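You operate a simulated robot arm through the tools that you are given. There is no shell and no other tool. Be economical: measure what you need, move in short steps, check, and stop when the job is done.

Carry out the task below with a simulated robot arm. There is one attempt and no reset: what you move stays moved.

## Task
Tamp the blue pot with the black tamper, then top it with grit.
Fine: one orange scoop from the grit tub; put both tools back; leave the other pots; spill none. Set down upright: black tamper, orange scoop.

The check looks at the end state, three seconds after you hand in, the way a careful person would. Anything else that was tipped, shoved, dropped, spilled or broken makes it a failure.

## Robot
A 6-joint arm with a two-finger parallel gripper on a trunk, on a base that drives. Base frame: it is fixed to the floor where the robot stands at the start and does not move with it; the origin is under the middle of the robot, x ahead of it, y to its left, z up; the surface under the hand at the start is at about z = 860. Units: mm, rad, N and s.
Its first joint turns from -2.897 to 2.897 rad. Places, roughly: black tamper (6x6x8 cm) [500, -100, 900]; grit tub [700, -300, 900]. Payload 3.91 kg.
The TCP is the grasp point between the finger pads, 30 mm short of the fingertips. In the tool frame z runs along the fingers and y along their closing line. Largest opening 110 mm; finger width 20, thickness 10; the body of the gripper, 48 by 112 mm, starts 55 mm behind the TCP.
Orientation is that of the tool frame in the base frame, as a unit quaternion [x, y, z, w]. With the fingers straight down and closing along the base's y, the tool's x points along the base's -x, its y along +y and its z along -z.

## Interface
- The arm moves only by the tool step_arm. Its argument "motion" is text: rows parted by semicolons, each of 7 numbers parted by spaces: the shift along the tool's x, y, z in mm, then the turn, a rotation vector about the tool's x, y, z in rad, then the gripper command, from -1 (fully open) to 1 (shut), values between in proportion. In form: dx dy dz rx ry rz hand; .... A call has 1 to 20 rows; each row is the pose to reach, as a shift and turn from the pose commanded when the call began, along the tool's axes at that moment. Rows are played at 5 a second. More than 50 mm and 0.15 rad between two rows, or a gripper value outside its range, and nothing of the call is played. A pose out of reach is approached as far as the arm can. The call stops where the force on the tool passes 90 N (or 10 N more than at its start, if that is more) or the arm is blocked; 0.2 s more then pass. The fingers move at their own pace (about 153 mm/s each) and stop on an object; they squeeze with about 42 N. The grip force told is the motor's: it shows also when the fingers shut on nothing. Time passes only in rows, and 0.2 s behind the last, so rows that repeat a pose let the fingers close. The reply holds the time, the measured pose of the TCP, the force on the tool along the base axes, the opening and the grip force, in the units named above and with some noise, with the torque about the TCP (base axes, N m) and any sound that the robot's microphone picked up, and new pictures: "show" is both (left out), scene, wrist or none.
- Cameras (640 x 400 px; columns grow to the right, rows downward): "scene" is now at [204.8, 195.9, 1364.6]; the picture's right is [-0.49, -0.87, 0.00], its down [-0.53, 0.30, -0.79] and it looks along [0.69, -0.38, -0.61] (base axes); focal length 214 px, centre (320, 200). "wrist" rides on the gripper at [72, 17, -103] in the tool frame; the picture's right is [-0.23, 0.97, 0.00], its down [-0.76, -0.18, -0.62] and it looks along [-0.61, -0.14, 0.78] (tool axes); focal length 222 px, centre (320, 200). There is no depth. A picture from a camera that has moved, and an enlarged one, comes with that camera's place and axes in the base frame and with its lens.
- steer(legs): drives the robot by 1 to 6 legs, each [ahead, turn to the left] in mm and rad, along the robot's own axes; the way and the turn of a leg run together, so that a leg with both is an arc; at most 1500 mm and 3.142 rad a leg. The arm and the cameras ride along, it lands a little off, and it stops where it bumps. It gives what a move gives, and a new picture of the scene camera.
- head_to(pan, tilt): turns the head with the scene camera to pan (to the left, within 2.094 rad either way) and tilt (down, from -0.506 to 1.204), counted from straight ahead of the robot. It gives what a move gives, and a new picture of the scene camera.
- zoom(camera, box): a new picture of the part [left, top, right, bottom] of that camera's present view, enlarged. No time passes.
- hand_in(): hands the job in; it is judged then, once.

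Work in short steps. Places have to be worked out from the pictures, the camera data and where the tool is seen: move nearer, look again, correct. Check each grasp and each placing, and mend what went wrong. You have 120 turns and 260 pictures in all, those below and enlarged ones among them. Open the gripper and draw the arm clear of the work before you hand the job in, unless the task says otherwise; then end with one line.

The tools are called by a JSON object that holds its "op" and its "data". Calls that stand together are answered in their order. step_arm: Moves the arm, as the interface text tells. Its arguments: {"type":"object","properties":{"motion":{"type":"string"},"show":{"type":"string","enum":["both","scene","wrist","none"]}},"required":["motion"]} The other tools are called the same way: steer (legs) drives the base; head_to (pan, tilt) turns the head that bears the scene camera; zoom (camera, box) takes an enlarged picture of a part of a camera's view; hand_in () hands the job in.

At the start:

```text
clock: 0.0
position: [602.0, -186.7, 1258.2]
ee_rot: [0.001, 1.0, -0.001, -0.001]
wrist_force: [0.3, 0.3, -0.7]
moment: [-0.02, 0.0, 0.0]
opening: 109.8
grasp_force: 0.1
robot x, y, heading: [-0.6, 2.6, -0.002]
head pan, tilt: [-0.508, 0.658]
```

scene: 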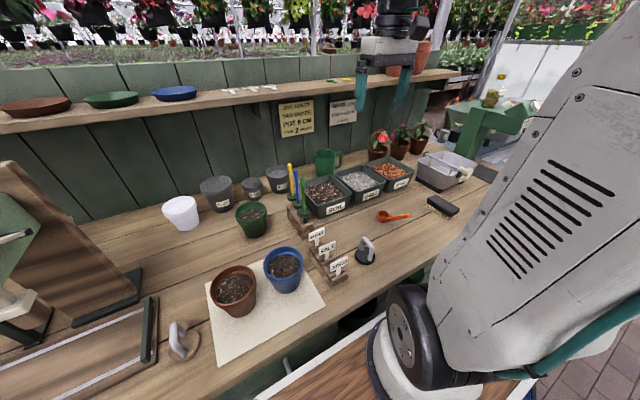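
wrist: 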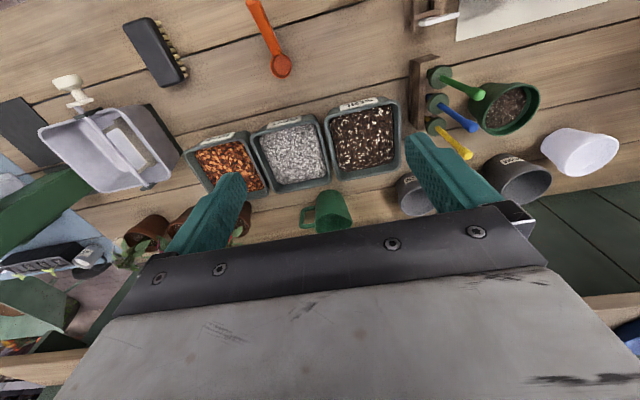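

The scene shows a blue pot, a black tamper, tubs and an orange scoop. I'll zoom in on these to read labels and measure them.

{"op": "zoom", "data": {"camera": "scene", "box": [280, 140, 480, 265]}}

{"op": "zoom", "data": {"camera": "scene", "box": [150, 220, 390, 370]}}

{"op": "zoom", "data": {"camera": "scene", "box": [260, 90, 380, 165]}}

```text
3.20 times, centred on (380, 202) of scene
camera zoom: at [204.8, 195.9, 1364.6], right [-0.49, -0.87, 0.0], down [-0.53, 0.3, -0.79], along [0.69, -0.38, -0.61], focal length 686 px, centre (128, 192)
```

zoom: 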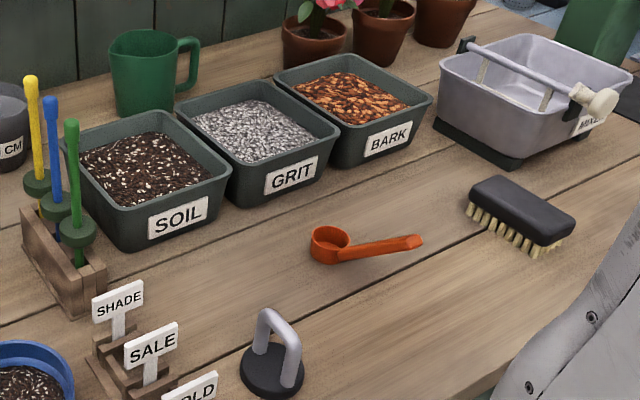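

```text
2.67 times, centred on (270, 295) of scene
camera zoom: at [204.8, 195.9, 1364.6], right [-0.49, -0.87, 0.0], down [-0.53, 0.3, -0.79], along [0.69, -0.38, -0.61], focal length 572 px, centre (453, -53)
```

zoom: 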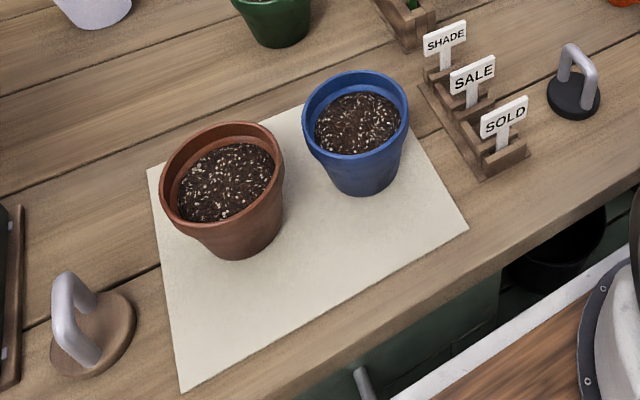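

```text
5.33 times, centred on (320, 128) of scene
camera zoom: at [204.8, 195.9, 1364.6], right [-0.49, -0.87, 0.0], down [-0.53, 0.3, -0.79], along [0.69, -0.38, -0.61], focal length 1144 px, centre (320, 587)
```

zoom: 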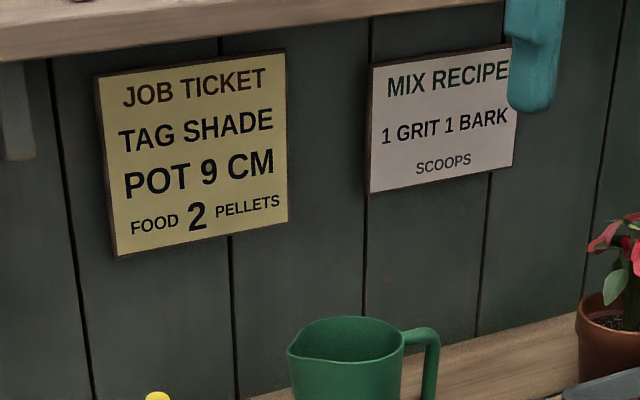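

The tamper stands near (480,-102) and the blue pot near (507,127), both too close to the robot for the arm. I'll back the base up 160 mm so everything is in reach.

{"op": "steer", "data": {"legs": [[-160, 0]]}}

```text
clock: 1.4
position: [441.8, -186.6, 1257.8]
ee_rot: [0.0, 1.0, -0.001, 0.0]
wrist_force: [-0.5, -0.1, -0.1]
moment: [-0.02, -0.02, 0.01]
opening: 109.9
grasp_force: 0.0
robot x, y, heading: [-159.5, 5.4, 0.002]
head pan, tilt: [-0.508, 0.658]
camera scene: at [43.9, 195.9, 1364.6], right [-0.49, -0.87, 0.0], down [-0.53, 0.3, -0.79], along [0.69, -0.38, -0.61], focal length 214 px, centre (320, 200)
```

scene: 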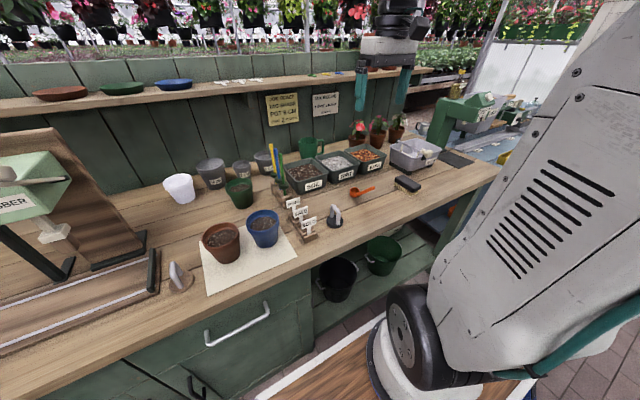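

The base moved cleanly to x≈-160. I'll lower the arm toward a viewing pose above and behind the tamper.

{"op": "step_arm", "data": {"motion": "0 23 40 0 0 0 -1; 0 46 80 0 0 0 -1; -3 70 120 0 0 0 -1; -3 92 158 0 0 0 -1; -3 92 158 0 0 0 -1", "show": "both"}}

```text
clock: 2.6
position: [444.6, -93.8, 1098.4]
ee_rot: [0.0, 1.0, -0.002, 0.002]
wrist_force: [-0.1, 0.4, -0.2]
moment: [0.03, -0.01, 0.01]
opening: 110.0
grasp_force: 0.1
robot x, y, heading: [-159.2, 5.0, -0.002]
head pan, tilt: [-0.508, 0.658]
camera scene: at [44.0, 195.9, 1364.6], right [-0.49, -0.87, 0.0], down [-0.53, 0.3, -0.79], along [0.69, -0.38, -0.61], focal length 214 px, centre (320, 200)
camera wrist: at [370.8, -77.0, 1201.9], right [0.23, 0.97, 0.0], down [0.76, -0.18, 0.62], along [0.61, -0.14, -0.78], focal length 222 px, centre (320, 200)
```

scene: 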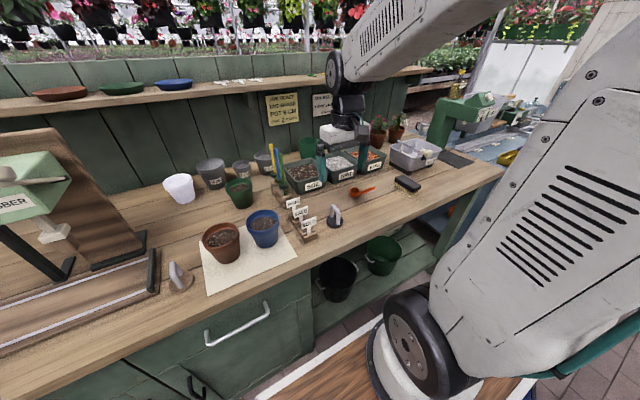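
wrist: 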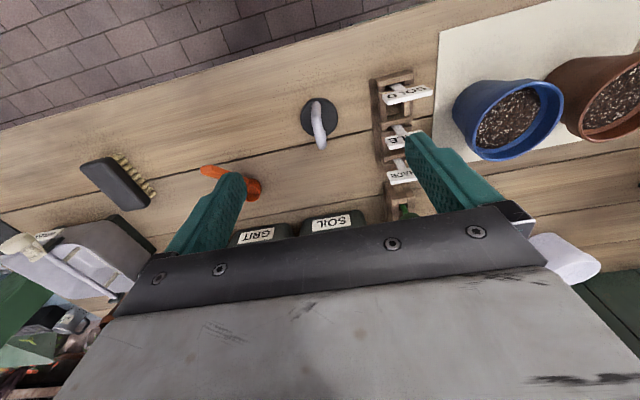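

{"op": "zoom", "data": {"camera": "wrist", "box": [270, 80, 370, 160]}}

{"op": "zoom", "data": {"camera": "wrist", "box": [430, 50, 590, 180]}}

```text
5.00 times, centred on (320, 120) of wrist
camera zoom: at [370.8, -77.0, 1201.9], right [0.23, 0.97, 0.0], down [0.76, -0.18, 0.62], along [0.61, -0.14, -0.78], focal length 1111 px, centre (320, 600)
```

zoom: 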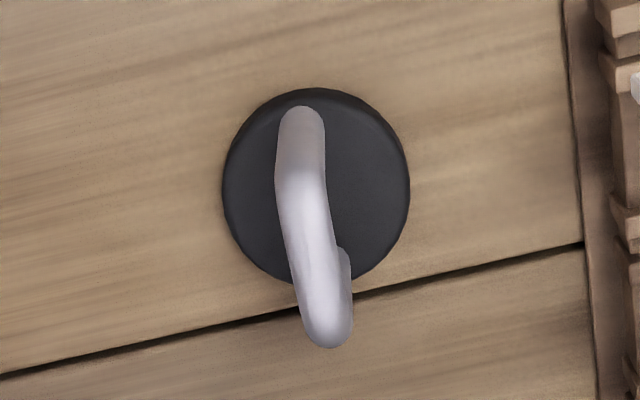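

```text
3.08 times, centred on (510, 115) of wrist
camera zoom: at [370.8, -77.0, 1201.9], right [0.23, 0.97, 0.0], down [0.76, -0.18, 0.62], along [0.61, -0.14, -0.78], focal length 684 px, centre (-265, 462)
```

zoom: 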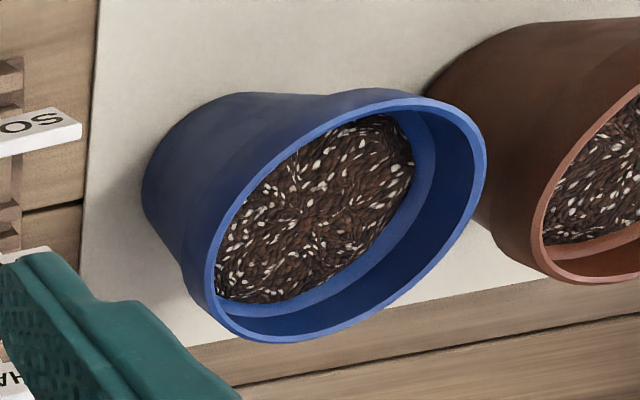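

The tamper disc is centred near (477,-102) and its arch handle runs along base x, so the present yaw (closing along y) suits. I'll go above it first, then check.

{"op": "step_arm", "data": {"motion": "-16 -4 49 0 0 0 -0.2; -32.4 -7.7 90 0 0 0 -0.2; -32.4 -7.7 120 0 0 0 -0.2; -32.4 -7.7 120 0 0 0 -0.2", "show": "both"}}

```text
refused: row 1 steps farther than a row can; nothing moved
```

Row 1 was slightly over 50 mm; I'll split it further.

{"op": "step_arm", "data": {"motion": "-12 -3 40 0 0 0 -0.2; -24 -6 80 0 0 0 -0.2; -32.4 -7.7 120 0 0 0 -0.2; -32.4 -7.7 120 0 0 0 -0.2", "show": "both"}}

```text
clock: 3.6
position: [477.0, -101.7, 979.2]
ee_rot: [-0.001, 1.0, -0.001, 0.0]
wrist_force: [-0.3, -0.1, 0.2]
moment: [0.02, -0.01, -0.02]
opening: 65.9
grasp_force: 0.0
robot x, y, heading: [-157.1, 0.5, -0.001]
head pan, tilt: [-0.508, 0.658]
camera scene: at [43.9, 195.9, 1364.6], right [-0.49, -0.87, 0.0], down [-0.53, 0.3, -0.79], along [0.69, -0.38, -0.61], focal length 214 px, centre (320, 200)
camera wrist: at [404.5, -85.4, 1082.9], right [0.23, 0.97, 0.0], down [0.76, -0.18, 0.62], along [0.61, -0.14, -0.78], focal length 222 px, centre (320, 200)
```

scene: 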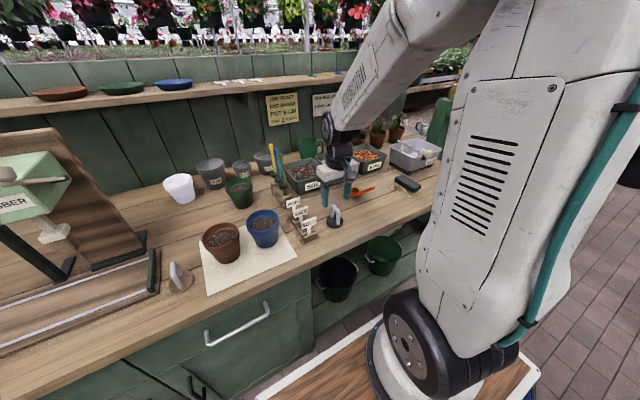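
wrist: 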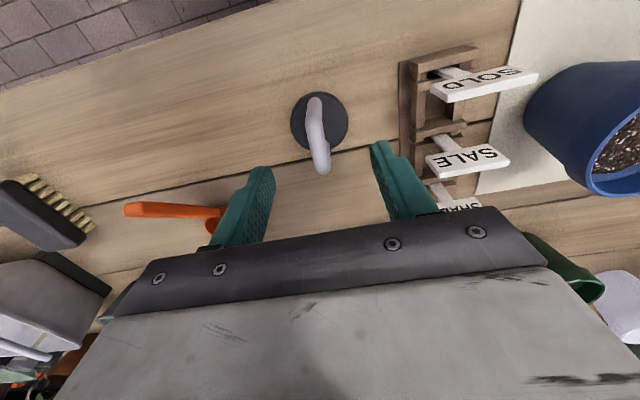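

The disc computes to (477,-102), so the gripper is aligned. I'll descend to z=930 and close gently.

{"op": "step_arm", "data": {"motion": "0 0 25 0 0 0 -0.2; 0 -0.5 49 0 0 0 -0.2; 0 -0.5 49 0 0 0 -0.2; 0 -0.5 49 0 0 0 1; 0 -0.5 49 0 0 0 1; 0 -0.5 49 0 0 0 1", "show": "both"}}

```text
clock: 5.0
position: [477.1, -102.8, 930.4]
ee_rot: [0.0, 1.0, -0.001, 0.0]
wrist_force: [0.5, 0.6, -0.5]
moment: [0.02, 0.01, -0.01]
opening: 11.9
grasp_force: 42.2
robot x, y, heading: [-158.5, 0.5, 0.005]
head pan, tilt: [-0.508, 0.658]
camera scene: at [44.1, 195.9, 1364.6], right [-0.49, -0.87, 0.0], down [-0.53, 0.3, -0.79], along [0.69, -0.38, -0.61], focal length 214 px, centre (320, 200)
camera wrist: at [404.4, -86.2, 1034.5], right [0.23, 0.97, 0.0], down [0.76, -0.18, 0.62], along [0.61, -0.14, -0.78], focal length 222 px, centre (320, 200)
```

scene: 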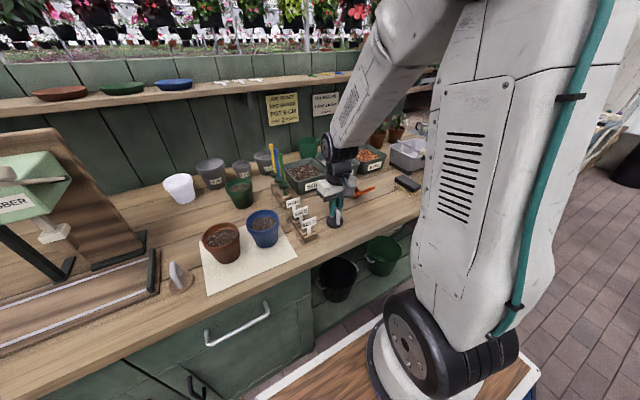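
wrist: 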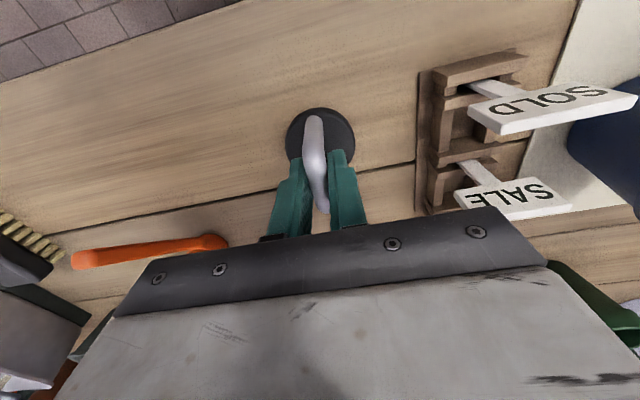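

Gripped at 12 mm on the bar. I'll lift straight up 150 mm and shift partly toward the blue pot to view it.

{"op": "step_arm", "data": {"motion": "0 0 -40 0 0 0 1; 0 0 -80 0 0 0 1; 0 0 -120 0 0 0 1; 0 0 -155 0 0 0 1; 0 40 -155 0 0 0 1; 0 80 -155 0 0 0 1; 0 120 -155 0 0 0 1; 0 145 -155 0 0 0 1; 0 145 -155 0 0 0 1; 0 145 -155 0 0 0 1", "show": "both"}}

```text
clock: 7.2
position: [476.9, 42.3, 1085.7]
ee_rot: [0.0, 1.0, 0.0, 0.0]
wrist_force: [-0.4, 0.5, 1.0]
moment: [-0.03, 0.0, 0.04]
opening: 0.0
grasp_force: 37.8
robot x, y, heading: [-156.5, 0.5, 0.001]
head pan, tilt: [-0.508, 0.658]
camera scene: at [44.0, 195.9, 1364.6], right [-0.49, -0.87, 0.0], down [-0.53, 0.3, -0.79], along [0.69, -0.38, -0.61], focal length 214 px, centre (320, 200)
camera wrist: at [404.3, 58.9, 1188.8], right [0.23, 0.97, 0.0], down [0.76, -0.18, 0.62], along [0.61, -0.14, -0.78], focal length 222 px, centre (320, 200)
```

scene: 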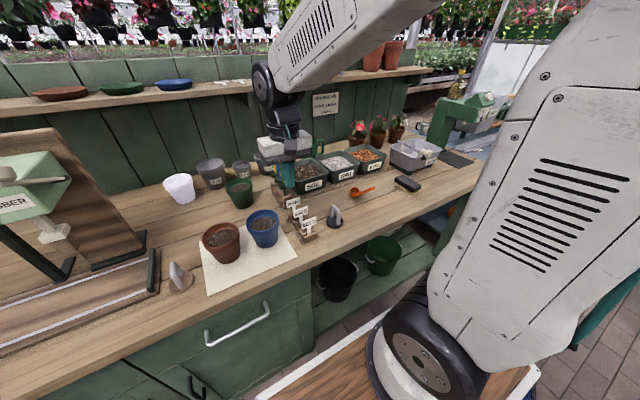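
wrist: 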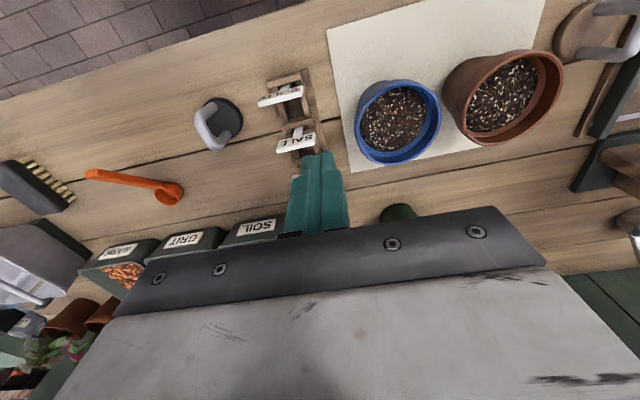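

The handle slipped out of the fingers and the tamper stayed behind. I'll zoom to check that it stands well, and measure the pot.

{"op": "zoom", "data": {"camera": "wrist", "box": [170, 80, 270, 160]}}

{"op": "zoom", "data": {"camera": "wrist", "box": [340, 65, 460, 175]}}

{"op": "zoom", "data": {"camera": "scene", "box": [300, 175, 400, 240]}}

```text
5.00 times, centred on (220, 120) of wrist
camera zoom: at [404.3, 58.9, 1188.8], right [0.23, 0.97, 0.0], down [0.76, -0.18, 0.62], along [0.61, -0.14, -0.78], focal length 1111 px, centre (820, 600)
```

zoom: 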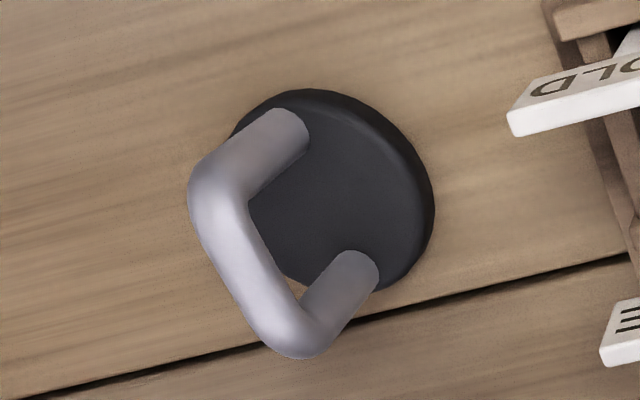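

```text
3.64 times, centred on (400, 120) of wrist
camera zoom: at [404.3, 58.9, 1188.8], right [0.23, 0.97, 0.0], down [0.76, -0.18, 0.62], along [0.61, -0.14, -0.78], focal length 808 px, centre (29, 491)
```

zoom: 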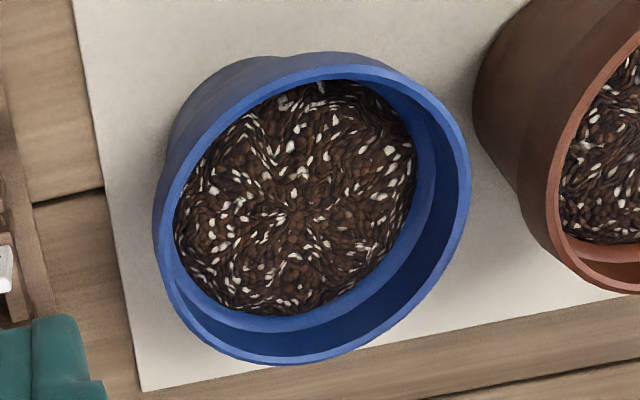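

```text
6.15 times, centred on (350, 208) of scene
camera zoom: at [44.0, 195.9, 1364.6], right [-0.49, -0.87, 0.0], down [-0.53, 0.3, -0.79], along [0.69, -0.38, -0.61], focal length 1320 px, centre (135, 154)
```

zoom: 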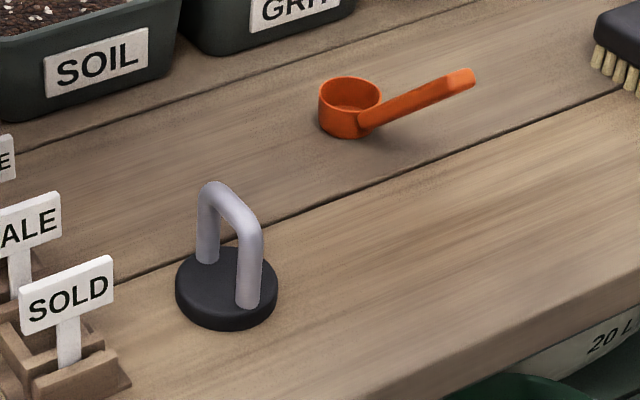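

The tamper is still upright at its place. I'll go back over it and re-grip lower (the bar's centre seems to be near z≈926), then lift slowly.

{"op": "step_arm", "data": {"motion": "0 -40 0 0 0 0 -0.2; 0 -80 0 0 0 0 -0.2; 0 -120 0 0 0 0 -0.2; 0 -144 25 0 0 0 -0.2; 0 -144 65 0 0 0 -0.2; 0 -144 100 0 0 0 -0.2; 0 -144 100 0 0 0 -0.2", "show": "wrist"}}

{"op": "zoom", "data": {"camera": "wrist", "box": [250, 70, 390, 200]}}

```text
clock: 8.8
position: [476.8, -102.6, 984.8]
ee_rot: [-0.001, 1.0, -0.001, 0.0]
wrist_force: [0.1, 0.7, -0.7]
moment: [0.01, 0.02, 0.01]
opening: 66.1
grasp_force: 0.0
robot x, y, heading: [-161.8, -0.5, 0.003]
head pan, tilt: [-0.508, 0.658]
camera wrist: at [403.5, -85.6, 1088.5], right [0.23, 0.97, 0.0], down [0.76, -0.18, 0.62], along [0.61, -0.14, -0.78], focal length 222 px, centre (320, 200)
```

wrist: 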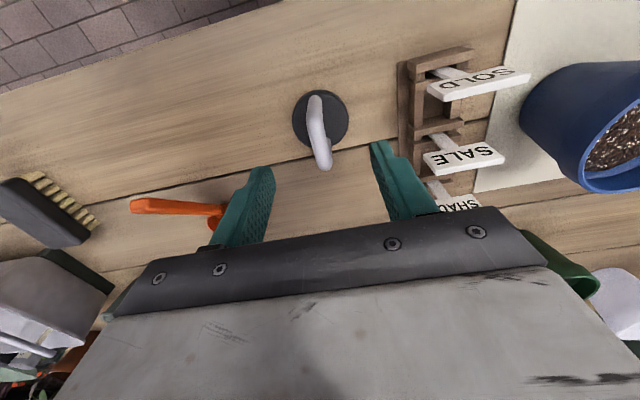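

```text
3.08 times, centred on (320, 135) of wrist
camera zoom: at [403.5, -85.6, 1088.5], right [0.23, 0.97, 0.0], down [0.76, -0.18, 0.62], along [0.61, -0.14, -0.78], focal length 684 px, centre (320, 400)
```

zoom: 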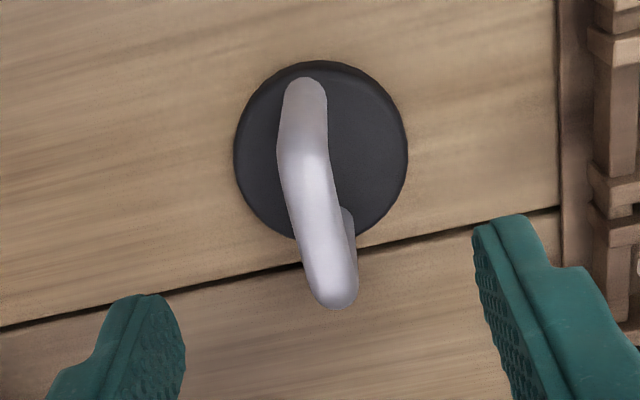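

Alignment is still good. I'll descend to z≈918 (fingertips clear above the disc), close, and lift slowly by 20 mm to test.

{"op": "step_arm", "data": {"motion": "1 0.5 33 0 0 0 -0.2; 1 0.5 67 0 0 0 -0.2; 1 0.5 67 0 0 0 -0.2; 1 0.5 67 0 0 0 1; 1 0.5 67 0 0 0 1; 1 0.5 67 0 0 0 1; 1 0.5 67 0 0 0 1; 1 0.5 64 0 0 0 1; 1 0.5 61 0 0 0 1; 1 0.5 57 0 0 0 1;1 0.5 52 0 0 0 1;1 0.5 47 0 0 0 1; 1 0.5 47 0 0 0 1", "show": "wrist"}}

```text
clock: 11.6
position: [476.5, -101.4, 938.3]
ee_rot: [0.0, 1.0, -0.001, -0.001]
wrist_force: [0.9, 0.2, -0.1]
moment: [0.02, -0.01, -0.01]
opening: 12.1
grasp_force: 42.6
robot x, y, heading: [-158.9, 0.3, -0.004]
head pan, tilt: [-0.508, 0.658]
camera wrist: at [403.2, -84.7, 1041.8], right [0.23, 0.97, 0.0], down [0.76, -0.18, 0.62], along [0.61, -0.14, -0.78], focal length 222 px, centre (320, 200)
```

wrist: 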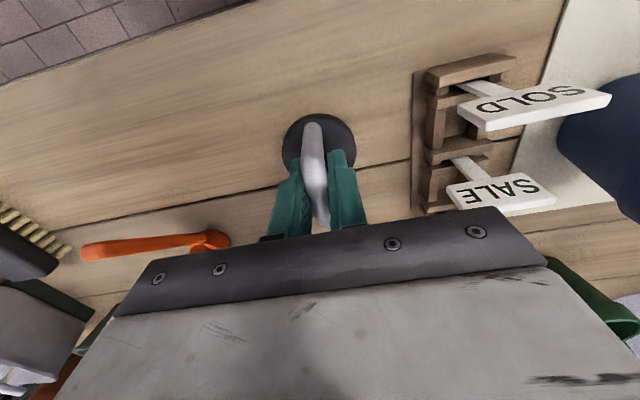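

The disc appears not to have risen. I'll look closer from both cameras before going on.

{"op": "zoom", "data": {"camera": "wrist", "box": [250, 90, 390, 240]}}

{"op": "zoom", "data": {"camera": "scene", "box": [290, 165, 390, 240]}}

```text
2.67 times, centred on (320, 165) of wrist
camera zoom: at [403.2, -84.7, 1041.8], right [0.23, 0.97, 0.0], down [0.76, -0.18, 0.62], along [0.61, -0.14, -0.78], focal length 592 px, centre (320, 293)
```

zoom: 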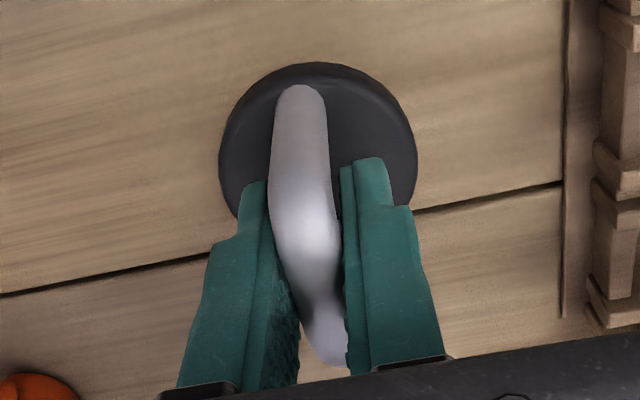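

```text
5.33 times, centred on (340, 202) of scene
camera zoom: at [44.1, 195.9, 1364.6], right [-0.49, -0.87, 0.0], down [-0.53, 0.3, -0.79], along [0.69, -0.38, -0.61], focal length 1144 px, centre (213, 187)
```

zoom: 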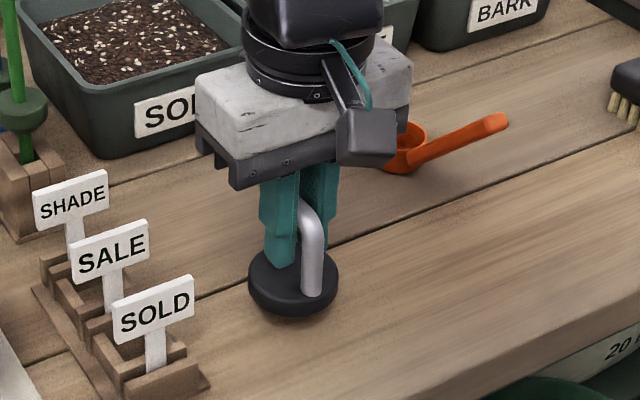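

The disc's apparent size suggests it has in fact risen ~15 mm. I'll lift slowly another 40 mm and check.

{"op": "step_arm", "data": {"motion": "0 0 -6 0 0 0 1; 0 0 -13 0 0 0 1; 0 0 -20 0 0 0 1; 0 0 -27 0 0 0 1; 0 0 -34 0 0 0 1; 0 0 -40 0 0 0 1; 0 0 -40 0 0 0 1", "show": "both"}}

{"op": "zoom", "data": {"camera": "scene", "box": [280, 165, 400, 240]}}

```text
clock: 13.2
position: [477.0, -99.8, 978.7]
ee_rot: [0.0, 1.0, -0.001, 0.0]
wrist_force: [-0.5, -0.1, -1.1]
moment: [0.0, -0.04, -0.05]
opening: 12.1
grasp_force: 42.3
robot x, y, heading: [-156.6, 1.5, -0.003]
head pan, tilt: [-0.508, 0.658]
camera scene: at [44.1, 195.9, 1364.6], right [-0.49, -0.87, 0.0], down [-0.53, 0.3, -0.79], along [0.69, -0.38, -0.61], focal length 214 px, centre (320, 200)
camera wrist: at [402.5, -84.2, 1082.0], right [0.23, 0.97, 0.0], down [0.76, -0.18, 0.62], along [0.61, -0.14, -0.78], focal length 222 px, centre (320, 200)
```

scene: 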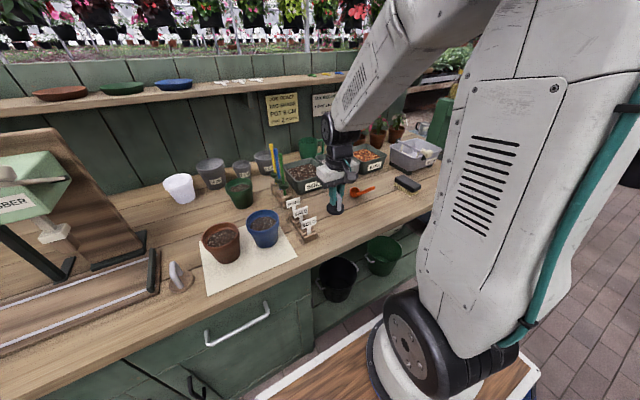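
wrist: 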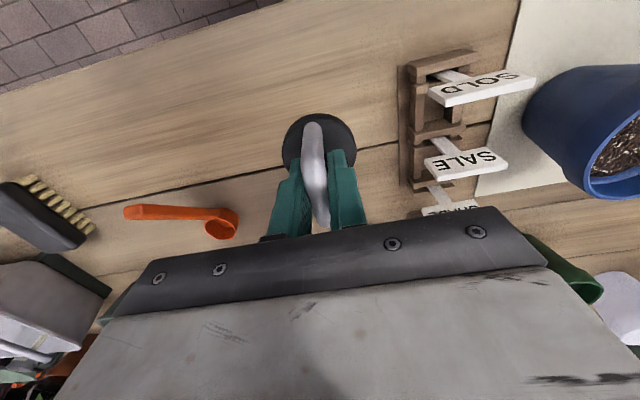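

```text
5.33 times, centred on (340, 202) of scene
camera zoom: at [44.1, 195.9, 1364.6], right [-0.49, -0.87, 0.0], down [-0.53, 0.3, -0.79], along [0.69, -0.38, -0.61], focal length 1144 px, centre (213, 187)
```

zoom: 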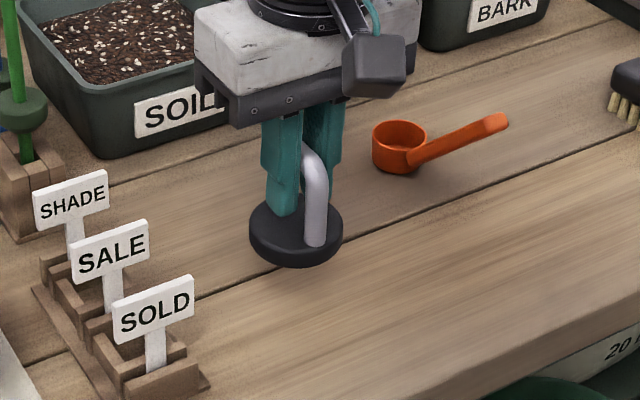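

The tamper is held now. I'll lift higher, to z≈1060, with a gentler pace.

{"op": "step_arm", "data": {"motion": "0 0 -8 0 0 0 1; 0 0 -18 0 0 0 1; 0 0 -30 0 0 0 1; 0 0 -42 0 0 0 1; 0 0 -54 0 0 0 1; 0 0 -66 0 0 0 1; 0 0 -75 0 0 0 1; 0 0 -81 0 0 0 1; 0 5 -81 0 0 0 1; -1 13 -81 0 0 0 1; -3 25 -81 0 0 0 1; -5 40 -81 0 0 0 1; -7 55 -81 0 0 0 1; -9 70 -81 0 0 0 1; -11 85 -81 0 0 0 1; -13 100 -81 0 0 0 1; -15 112 -81 0 0 0 1; -17 120 -81 0 0 0 1; -17 124 -81 0 0 0 1;-17 124 -81 0 0 0 1", "show": "wrist"}}

```text
clock: 17.4
position: [492.4, 23.5, 1058.4]
ee_rot: [0.0, 1.0, 0.0, 0.0]
wrist_force: [-0.2, 0.0, -0.7]
moment: [-0.02, 0.0, -0.01]
opening: 12.0
grasp_force: 41.7
robot x, y, heading: [-161.1, 5.1, 0.002]
head pan, tilt: [-0.508, 0.658]
camera wrist: at [419.8, 40.1, 1162.4], right [0.23, 0.97, 0.0], down [0.76, -0.18, 0.62], along [0.61, -0.14, -0.78], focal length 222 px, centre (320, 200)
```

wrist: 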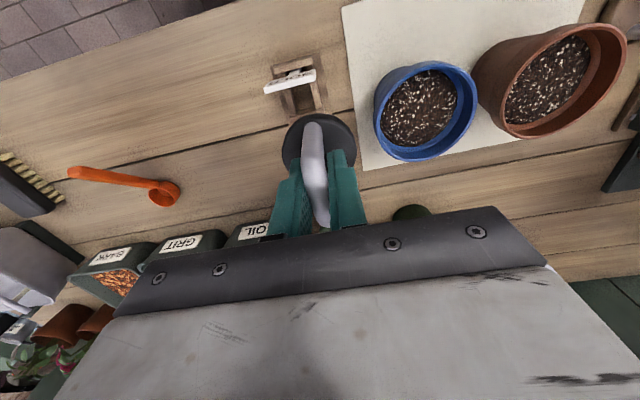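

Tamper still firmly held, disc centred under the TCP. I'll move over the blue pot centre (506,122).

{"op": "step_arm", "data": {"motion": "-1 6 0 0 0 0 1; -3 15 0 0 0 0 1; -5 28 0 0 0 0 1; -7 43 0 0 0 0 1; -9 58 0 0 0 0 1; -11 73 0 0 0 0 1; -13 86 0 0 0 0 1; -13.6 95 0 0 0 0 1; -13.6 98.5 0 0 0 0 1; -13.6 98.5 0 0 0 0 1", "show": "both"}}

{"op": "zoom", "data": {"camera": "wrist", "box": [240, 60, 400, 180]}}

{"op": "zoom", "data": {"camera": "scene", "box": [190, 160, 330, 270]}}

```text
clock: 19.6
position: [506.0, 120.7, 1059.7]
ee_rot: [-0.001, 1.0, -0.001, -0.001]
wrist_force: [0.2, -0.4, -1.2]
moment: [0.01, 0.03, -0.01]
opening: 12.0
grasp_force: 42.4
robot x, y, heading: [-159.2, 0.3, -0.001]
head pan, tilt: [-0.508, 0.658]
camera scene: at [44.0, 196.0, 1364.6], right [-0.49, -0.87, 0.0], down [-0.53, 0.3, -0.79], along [0.69, -0.38, -0.61], focal length 214 px, centre (320, 200)
camera wrist: at [433.1, 138.1, 1162.6], right [0.23, 0.97, 0.0], down [0.76, -0.18, 0.62], along [0.61, -0.14, -0.78], focal length 222 px, centre (320, 200)
```

scene: 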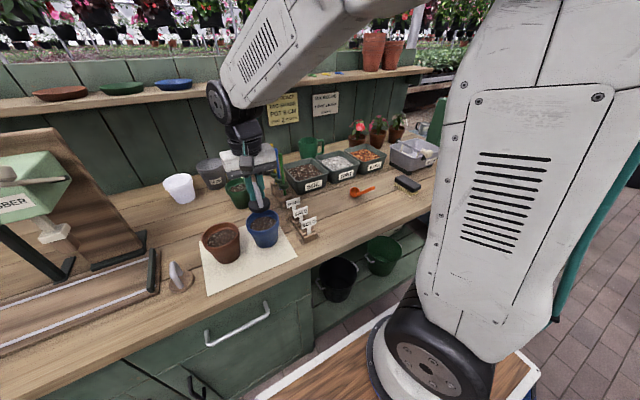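
wrist: 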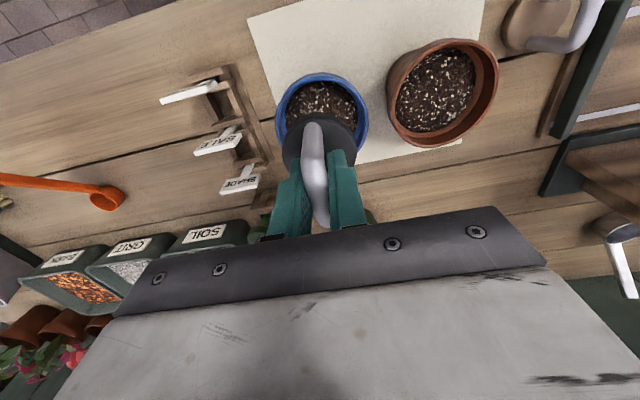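

```text
3.33 times, centred on (320, 120) of wrist
camera zoom: at [433.1, 138.1, 1162.6], right [0.23, 0.97, 0.0], down [0.76, -0.18, 0.62], along [0.61, -0.14, -0.78], focal length 740 px, centre (320, 467)
```

zoom: 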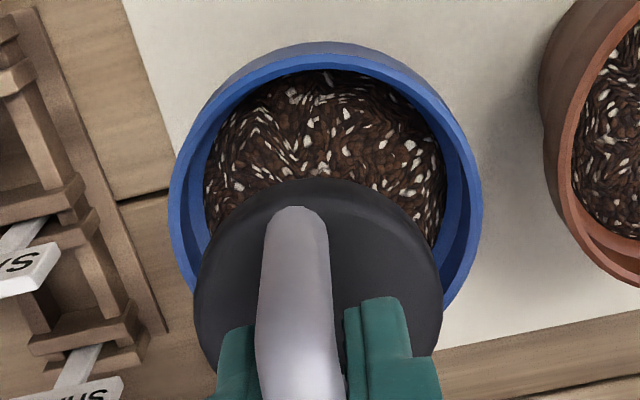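

```text
3.64 times, centred on (260, 215) of scene
camera zoom: at [44.0, 196.0, 1364.6], right [-0.49, -0.87, 0.0], down [-0.53, 0.3, -0.79], along [0.69, -0.38, -0.61], focal length 780 px, centre (538, 146)
```

zoom: 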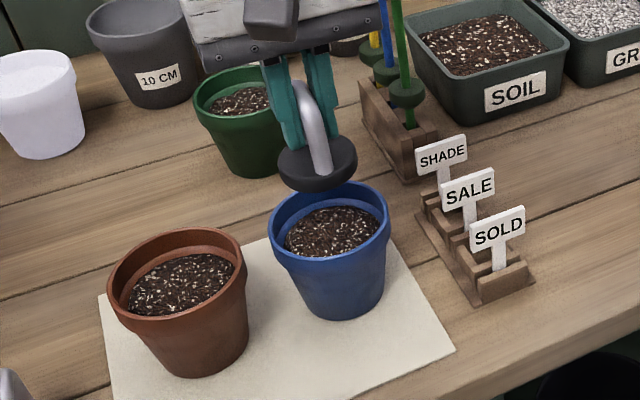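

The tamper is near the pot axis. The pot seems ~2 mm further in +y, so I'll shift and lower to just above the rim for a check.

{"op": "step_arm", "data": {"motion": "0.5 1 10 0 0 0 1; 1 2.3 22 0 0 0 1; 1 2.3 34 0 0 0 1; 1 2.3 42 0 0 0 1; 1 2.3 42 0 0 0 1", "show": "none"}}

{"op": "zoom", "data": {"camera": "wrist", "box": [240, 60, 400, 180]}}

{"op": "zoom", "data": {"camera": "scene", "box": [215, 180, 315, 250]}}

```text
clock: 20.8
position: [506.2, 123.5, 1017.2]
ee_rot: [0.0, 1.0, 0.0, 0.0]
wrist_force: [-0.5, 0.1, -0.3]
moment: [0.06, 0.02, -0.01]
opening: 12.1
grasp_force: 42.1
robot x, y, heading: [-161.3, 1.0, -0.001]
head pan, tilt: [-0.508, 0.658]
```

```text
3.33 times, centred on (320, 120) of wrist
camera zoom: at [432.4, 139.9, 1120.8], right [0.23, 0.97, 0.0], down [0.76, -0.18, 0.62], along [0.61, -0.14, -0.78], focal length 740 px, centre (320, 467)
```

zoom: 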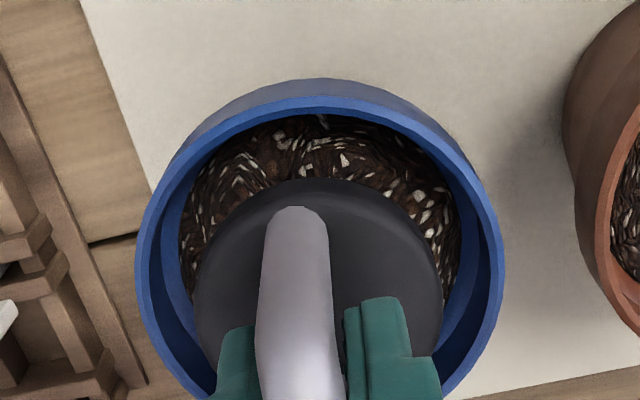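

```text
5.71 times, centred on (265, 215) of scene
camera zoom: at [44.0, 196.0, 1364.6], right [-0.49, -0.87, 0.0], down [-0.53, 0.3, -0.79], along [0.69, -0.38, -0.61], focal length 1226 px, centre (634, 114)
```

zoom: 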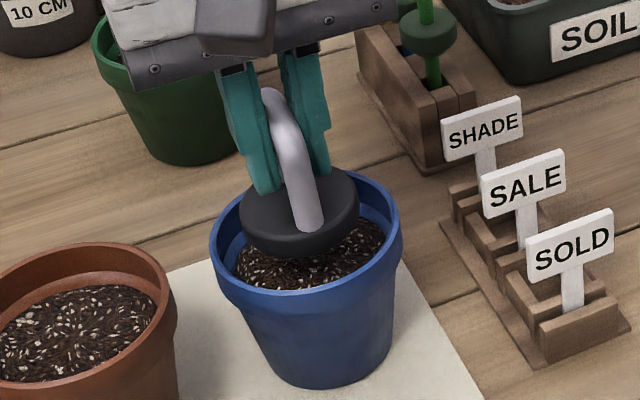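

Wrist view shows the disc concentric in y, and maybe 2–3 mm short in x. I'll nudge +2 in x and descend into the pot, watching for contact.

{"op": "step_arm", "data": {"motion": "-2 -0.7 5 0 0 0 1; -2 -0.7 12 0 0 0 1; -2 -0.7 18 0 0 0 1; -2 -0.7 23 0 0 0 1; -2 -0.7 26 0 0 0 1; -2 -0.7 26 0 0 0 1", "show": "none"}}

{"op": "zoom", "data": {"camera": "wrist", "box": [240, 60, 400, 180]}}

{"op": "zoom", "data": {"camera": "scene", "box": [215, 180, 315, 250]}}

```text
clock: 22.2
position: [507.9, 122.5, 991.5]
ee_rot: [-0.001, 1.0, -0.001, 0.001]
wrist_force: [0.7, 0.3, -0.8]
moment: [0.03, 0.01, 0.03]
opening: 12.1
grasp_force: 41.9
robot x, y, heading: [-161.3, 4.8, 0.001]
head pan, tilt: [-0.508, 0.658]
```

```text
3.33 times, centred on (320, 120) of wrist
camera zoom: at [434.5, 139.5, 1094.2], right [0.23, 0.97, 0.0], down [0.76, -0.18, 0.62], along [0.61, -0.14, -0.78], focal length 740 px, centre (320, 467)
```

zoom: 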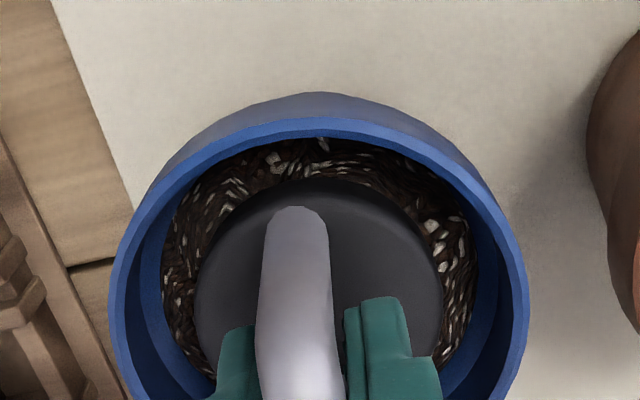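

```text
5.71 times, centred on (265, 215) of scene
camera zoom: at [44.0, 196.0, 1364.6], right [-0.49, -0.87, 0.0], down [-0.53, 0.3, -0.79], along [0.69, -0.38, -0.61], focal length 1226 px, centre (634, 114)
```

zoom: 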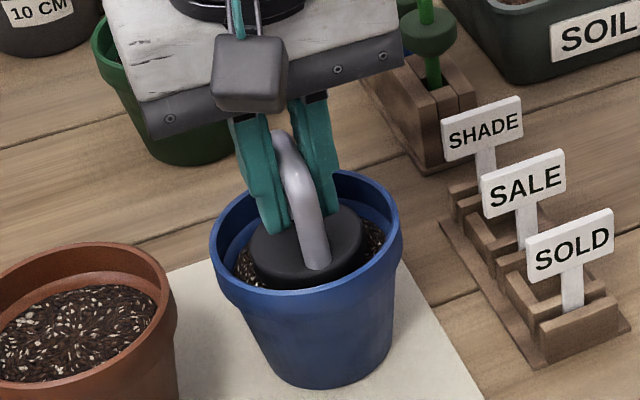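

Centred well and just above the soil. Now I'll press down in 2 mm steps, watching force.

{"op": "step_arm", "data": {"motion": "0 0 2 0 0 0 1; 0 0 4 0 0 0 1; 0 0 6 0 0 0 1; 0 0 8 0 0 0 1; 0 0 9 0 0 0 1", "show": "none"}}

```text
clock: 23.4
position: [507.4, 122.7, 984.0]
ee_rot: [0.0, 1.0, 0.001, 0.003]
wrist_force: [-0.2, -5.6, 52.6]
moment: [0.01, 0.03, 0.02]
opening: 12.8
grasp_force: 41.4
robot x, y, heading: [-161.2, 0.5, -0.003]
head pan, tilt: [-0.508, 0.658]
```

Contact at 53 N pressing force. I'll hold briefly with a touch more pressure and look.

{"op": "step_arm", "data": {"motion": "0 0 1 0 0 0 1; 0 0 1.5 0 0 0 1; 0 0 1.5 0 0 0 1; 0 0 1.5 0 0 0 1", "show": "none"}}

{"op": "zoom", "data": {"camera": "wrist", "box": [240, 60, 400, 180]}}

{"op": "zoom", "data": {"camera": "scene", "box": [215, 180, 315, 250]}}

```text
clock: 24.4
position: [506.8, 123.9, 981.5]
ee_rot: [0.0, 1.0, -0.001, 0.002]
wrist_force: [3.7, -6.7, 51.7]
moment: [0.04, 0.06, -0.02]
opening: 12.3
grasp_force: 41.9
robot x, y, heading: [-160.6, 5.8, 0.003]
head pan, tilt: [-0.508, 0.658]
```

```text
3.33 times, centred on (320, 120) of wrist
camera zoom: at [433.7, 139.2, 1085.5], right [0.23, 0.97, 0.0], down [0.76, -0.18, 0.63], along [0.61, -0.14, -0.78], focal length 740 px, centre (320, 467)
```

zoom: 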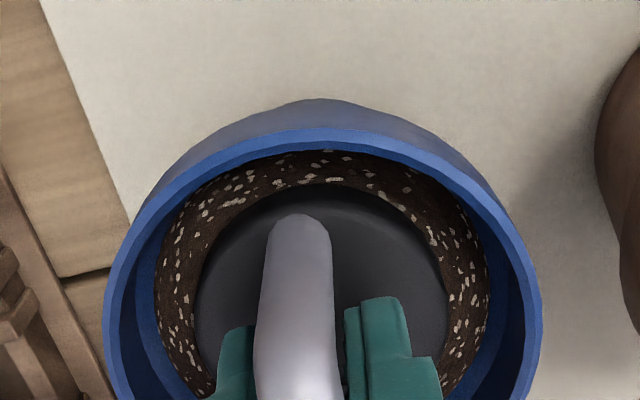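

```text
5.71 times, centred on (265, 215) of scene
camera zoom: at [42.7, 195.3, 1364.9], right [-0.49, -0.87, 0.0], down [-0.53, 0.3, -0.79], along [0.69, -0.38, -0.61], focal length 1226 px, centre (634, 114)
```

zoom: 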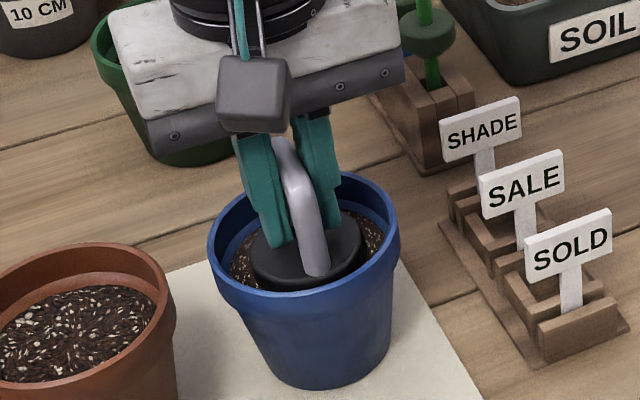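

The soil texture has changed to pressed-smooth: tamped. I'll lift slowly out and check the tamper's hold.

{"op": "step_arm", "data": {"motion": "0 0 -3 0 0 0 1; 0 0 -8 0 0 0 1; 0 0 -15 0 0 0 1; 0 0 -24 0 0 0 1; 0 0 -36 0 0 0 1; 0 0 -48 0 0 0 1; 0 0 -60 0 0 0 1; 0 0 -70 0 0 0 1; 0 0 -77 0 0 0 1; 0 0 -77 0 0 0 1", "show": "wrist"}}

{"op": "zoom", "data": {"camera": "scene", "box": [215, 160, 315, 250]}}

```text
clock: 26.6
position: [507.7, 122.7, 1057.3]
ee_rot: [0.0, 1.0, 0.0, 0.0]
wrist_force: [0.2, -0.3, -0.8]
moment: [0.0, -0.01, 0.01]
opening: 12.2
grasp_force: 41.7
robot x, y, heading: [-161.1, 4.6, -0.0]
head pan, tilt: [-0.508, 0.658]
camera wrist: at [434.8, 139.8, 1161.3], right [0.23, 0.97, 0.0], down [0.76, -0.18, 0.62], along [0.61, -0.14, -0.78], focal length 222 px, centre (320, 200)
```

wrist: 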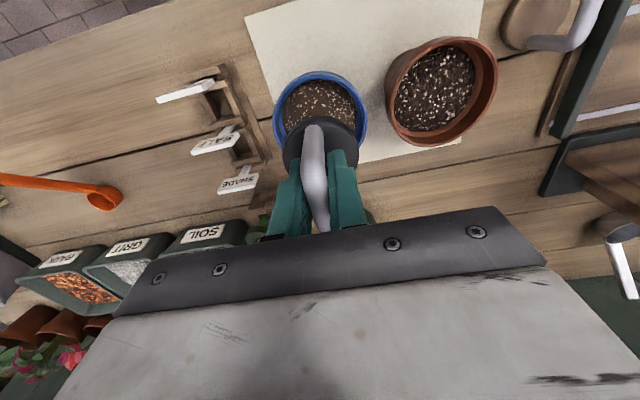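

```text
4.44 times, centred on (265, 205) of scene
camera zoom: at [44.1, 195.9, 1364.6], right [-0.49, -0.87, 0.0], down [-0.53, 0.3, -0.79], along [0.69, -0.38, -0.61], focal length 953 px, centre (564, 178)
```

zoom: 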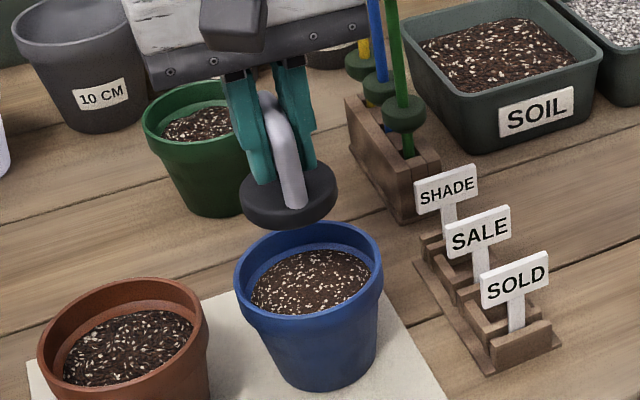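

Pot is tamped and undisturbed. I'll carry the tamper back above its original spot.

{"op": "step_arm", "data": {"motion": "1 -5 0 0 0 0 1; 2 -14 0 0 0 0 1; 4 -27 0 0 0 0 1; 6 -41 0 0 0 0 1; 8 -55 0 0 0 0 1; 10 -69 0 0 0 0 1; 12 -83 0 0 0 0 1; 14 -97 0 0 0 0 1; 16 -111 0 0 0 0 1; 18 -125 0 0 0 0 1; 20 -139 0 0 0 0 1; 22 -153 0 0 0 0 1; 24 -167 0 0 0 0 1; 26 -181 0 0 0 0 1; 28 -195 0 0 0 0 1; 30 -208 0 0 0 0 1; 31 -218 0 0 0 0 1; 31.9 -224.7 0 0 0 0 1; 31.9 -224.7 0 0 0 0 1", "show": "wrist"}}

```text
clock: 30.6
position: [474.8, -101.9, 1058.9]
ee_rot: [0.001, 1.0, -0.001, 0.001]
wrist_force: [-0.5, 0.7, -0.8]
moment: [0.0, 0.0, -0.01]
opening: 12.4
grasp_force: 42.3
robot x, y, heading: [-160.6, 4.9, -0.006]
head pan, tilt: [-0.508, 0.658]
camera wrist: at [402.5, -85.2, 1161.6], right [0.23, 0.97, 0.0], down [0.76, -0.18, 0.62], along [0.61, -0.14, -0.78], focal length 222 px, centre (320, 200)
```

wrist: 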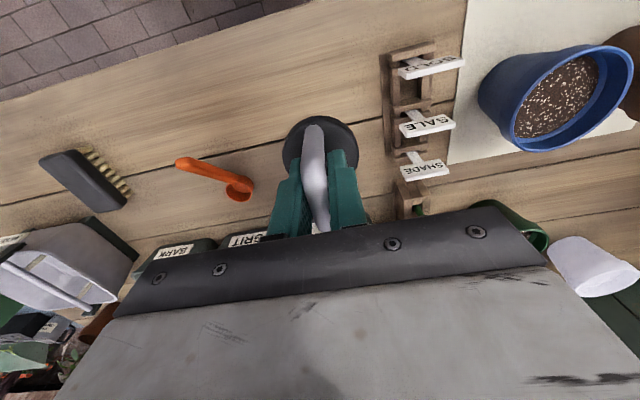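

I'll lower to just above the bench over its original place.

{"op": "step_arm", "data": {"motion": "-1 0 8 0 0 0 1; -1 0 20 0 0 0 1; -1 0 35 0 0 0 1; -1 0 50 0 0 0 1; -1 0 65 0 0 0 1; -1 0 80 0 0 0 1; -1 0 95 0 0 0 1; -1 0 108 0 0 0 1; -1 0 118 0 0 0 1; -1 0 126 0 0 0 1; -1 0 132 0 0 0 1; -1 0 132 0 0 0 1", "show": "none"}}

{"op": "zoom", "data": {"camera": "scene", "box": [280, 165, 400, 240]}}

```text
clock: 33.2
position: [477.1, -101.6, 925.9]
ee_rot: [0.0, 1.0, -0.001, 0.0]
wrist_force: [0.1, -0.6, -1.1]
moment: [-0.01, -0.01, -0.02]
opening: 12.1
grasp_force: 41.6
robot x, y, heading: [-161.0, 6.4, -0.003]
head pan, tilt: [-0.508, 0.658]
```

```text
5.33 times, centred on (340, 202) of scene
camera zoom: at [44.0, 195.8, 1364.6], right [-0.49, -0.87, 0.0], down [-0.53, 0.3, -0.79], along [0.69, -0.38, -0.61], focal length 1144 px, centre (213, 187)
```

zoom: 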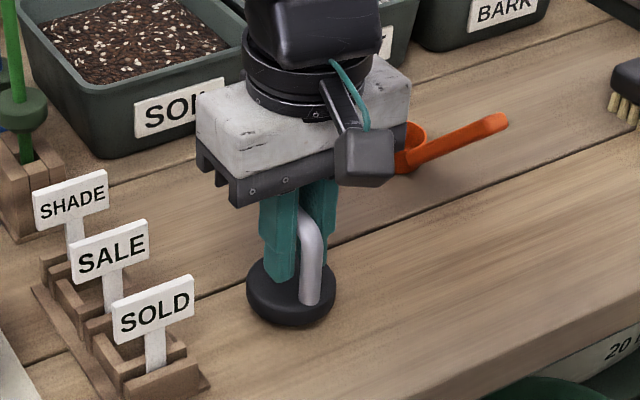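

Close to the bench with no contact yet. I'll lower in 2 mm steps until the force shows contact.

{"op": "step_arm", "data": {"motion": "0 0 2 0 0 0 1; 0 0 4 0 0 0 1; 0 0 5.5 0 0 0 1; 0 0 7 0 0 0 1;0 0 7 0 0 0 1", "show": "none"}}

```text
clock: 34.4
position: [477.0, -102.0, 918.8]
ee_rot: [0.0, 1.0, -0.001, 0.0]
wrist_force: [-0.7, -0.6, -1.1]
moment: [0.04, 0.05, 0.03]
opening: 11.9
grasp_force: 42.1
robot x, y, heading: [-158.6, 2.3, 0.001]
head pan, tilt: [-0.508, 0.658]
```

{"op": "step_arm", "data": {"motion": "0 0 1 0 0 0 1; 0 0 2 0 0 0 1; 0 0 3 0 0 0 1;0 0 3 0 0 0 1", "show": "none"}}

{"op": "zoom", "data": {"camera": "scene", "box": [280, 165, 400, 240]}}

```text
clock: 35.4
position: [476.6, -102.9, 916.6]
ee_rot: [0.0, 1.0, -0.001, 0.0]
wrist_force: [-0.6, 0.2, -1.3]
moment: [0.0, -0.03, 0.0]
opening: 12.0
grasp_force: 42.5
robot x, y, heading: [-160.0, 2.8, -0.002]
head pan, tilt: [-0.508, 0.658]
```

```text
5.33 times, centred on (340, 202) of scene
camera zoom: at [44.1, 195.8, 1364.6], right [-0.49, -0.87, 0.0], down [-0.53, 0.3, -0.79], along [0.69, -0.38, -0.61], focal length 1144 px, centre (213, 187)
```

zoom: 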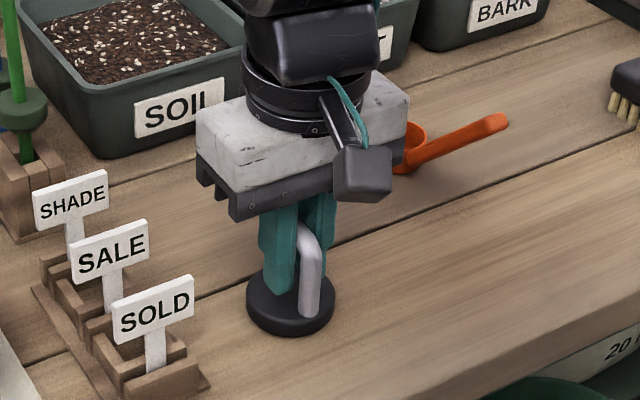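

The disc is still a few mm up. I'll continue down in 1 mm steps.

{"op": "step_arm", "data": {"motion": "0 0 1 0 0 0 1; 0 0 2 0 0 0 1; 0 0 3 0 0 0 1;0 0 4 0 0 0 1;0 0 4 0 0 0 1", "show": "none"}}

```text
clock: 36.6
position: [477.4, -102.8, 913.1]
ee_rot: [0.0, 1.0, -0.001, 0.002]
wrist_force: [-2.1, -1.5, 26.3]
moment: [-0.01, 0.64, 0.01]
opening: 12.2
grasp_force: 42.2
robot x, y, heading: [-157.6, 8.2, 0.0]
head pan, tilt: [-0.508, 0.658]
```

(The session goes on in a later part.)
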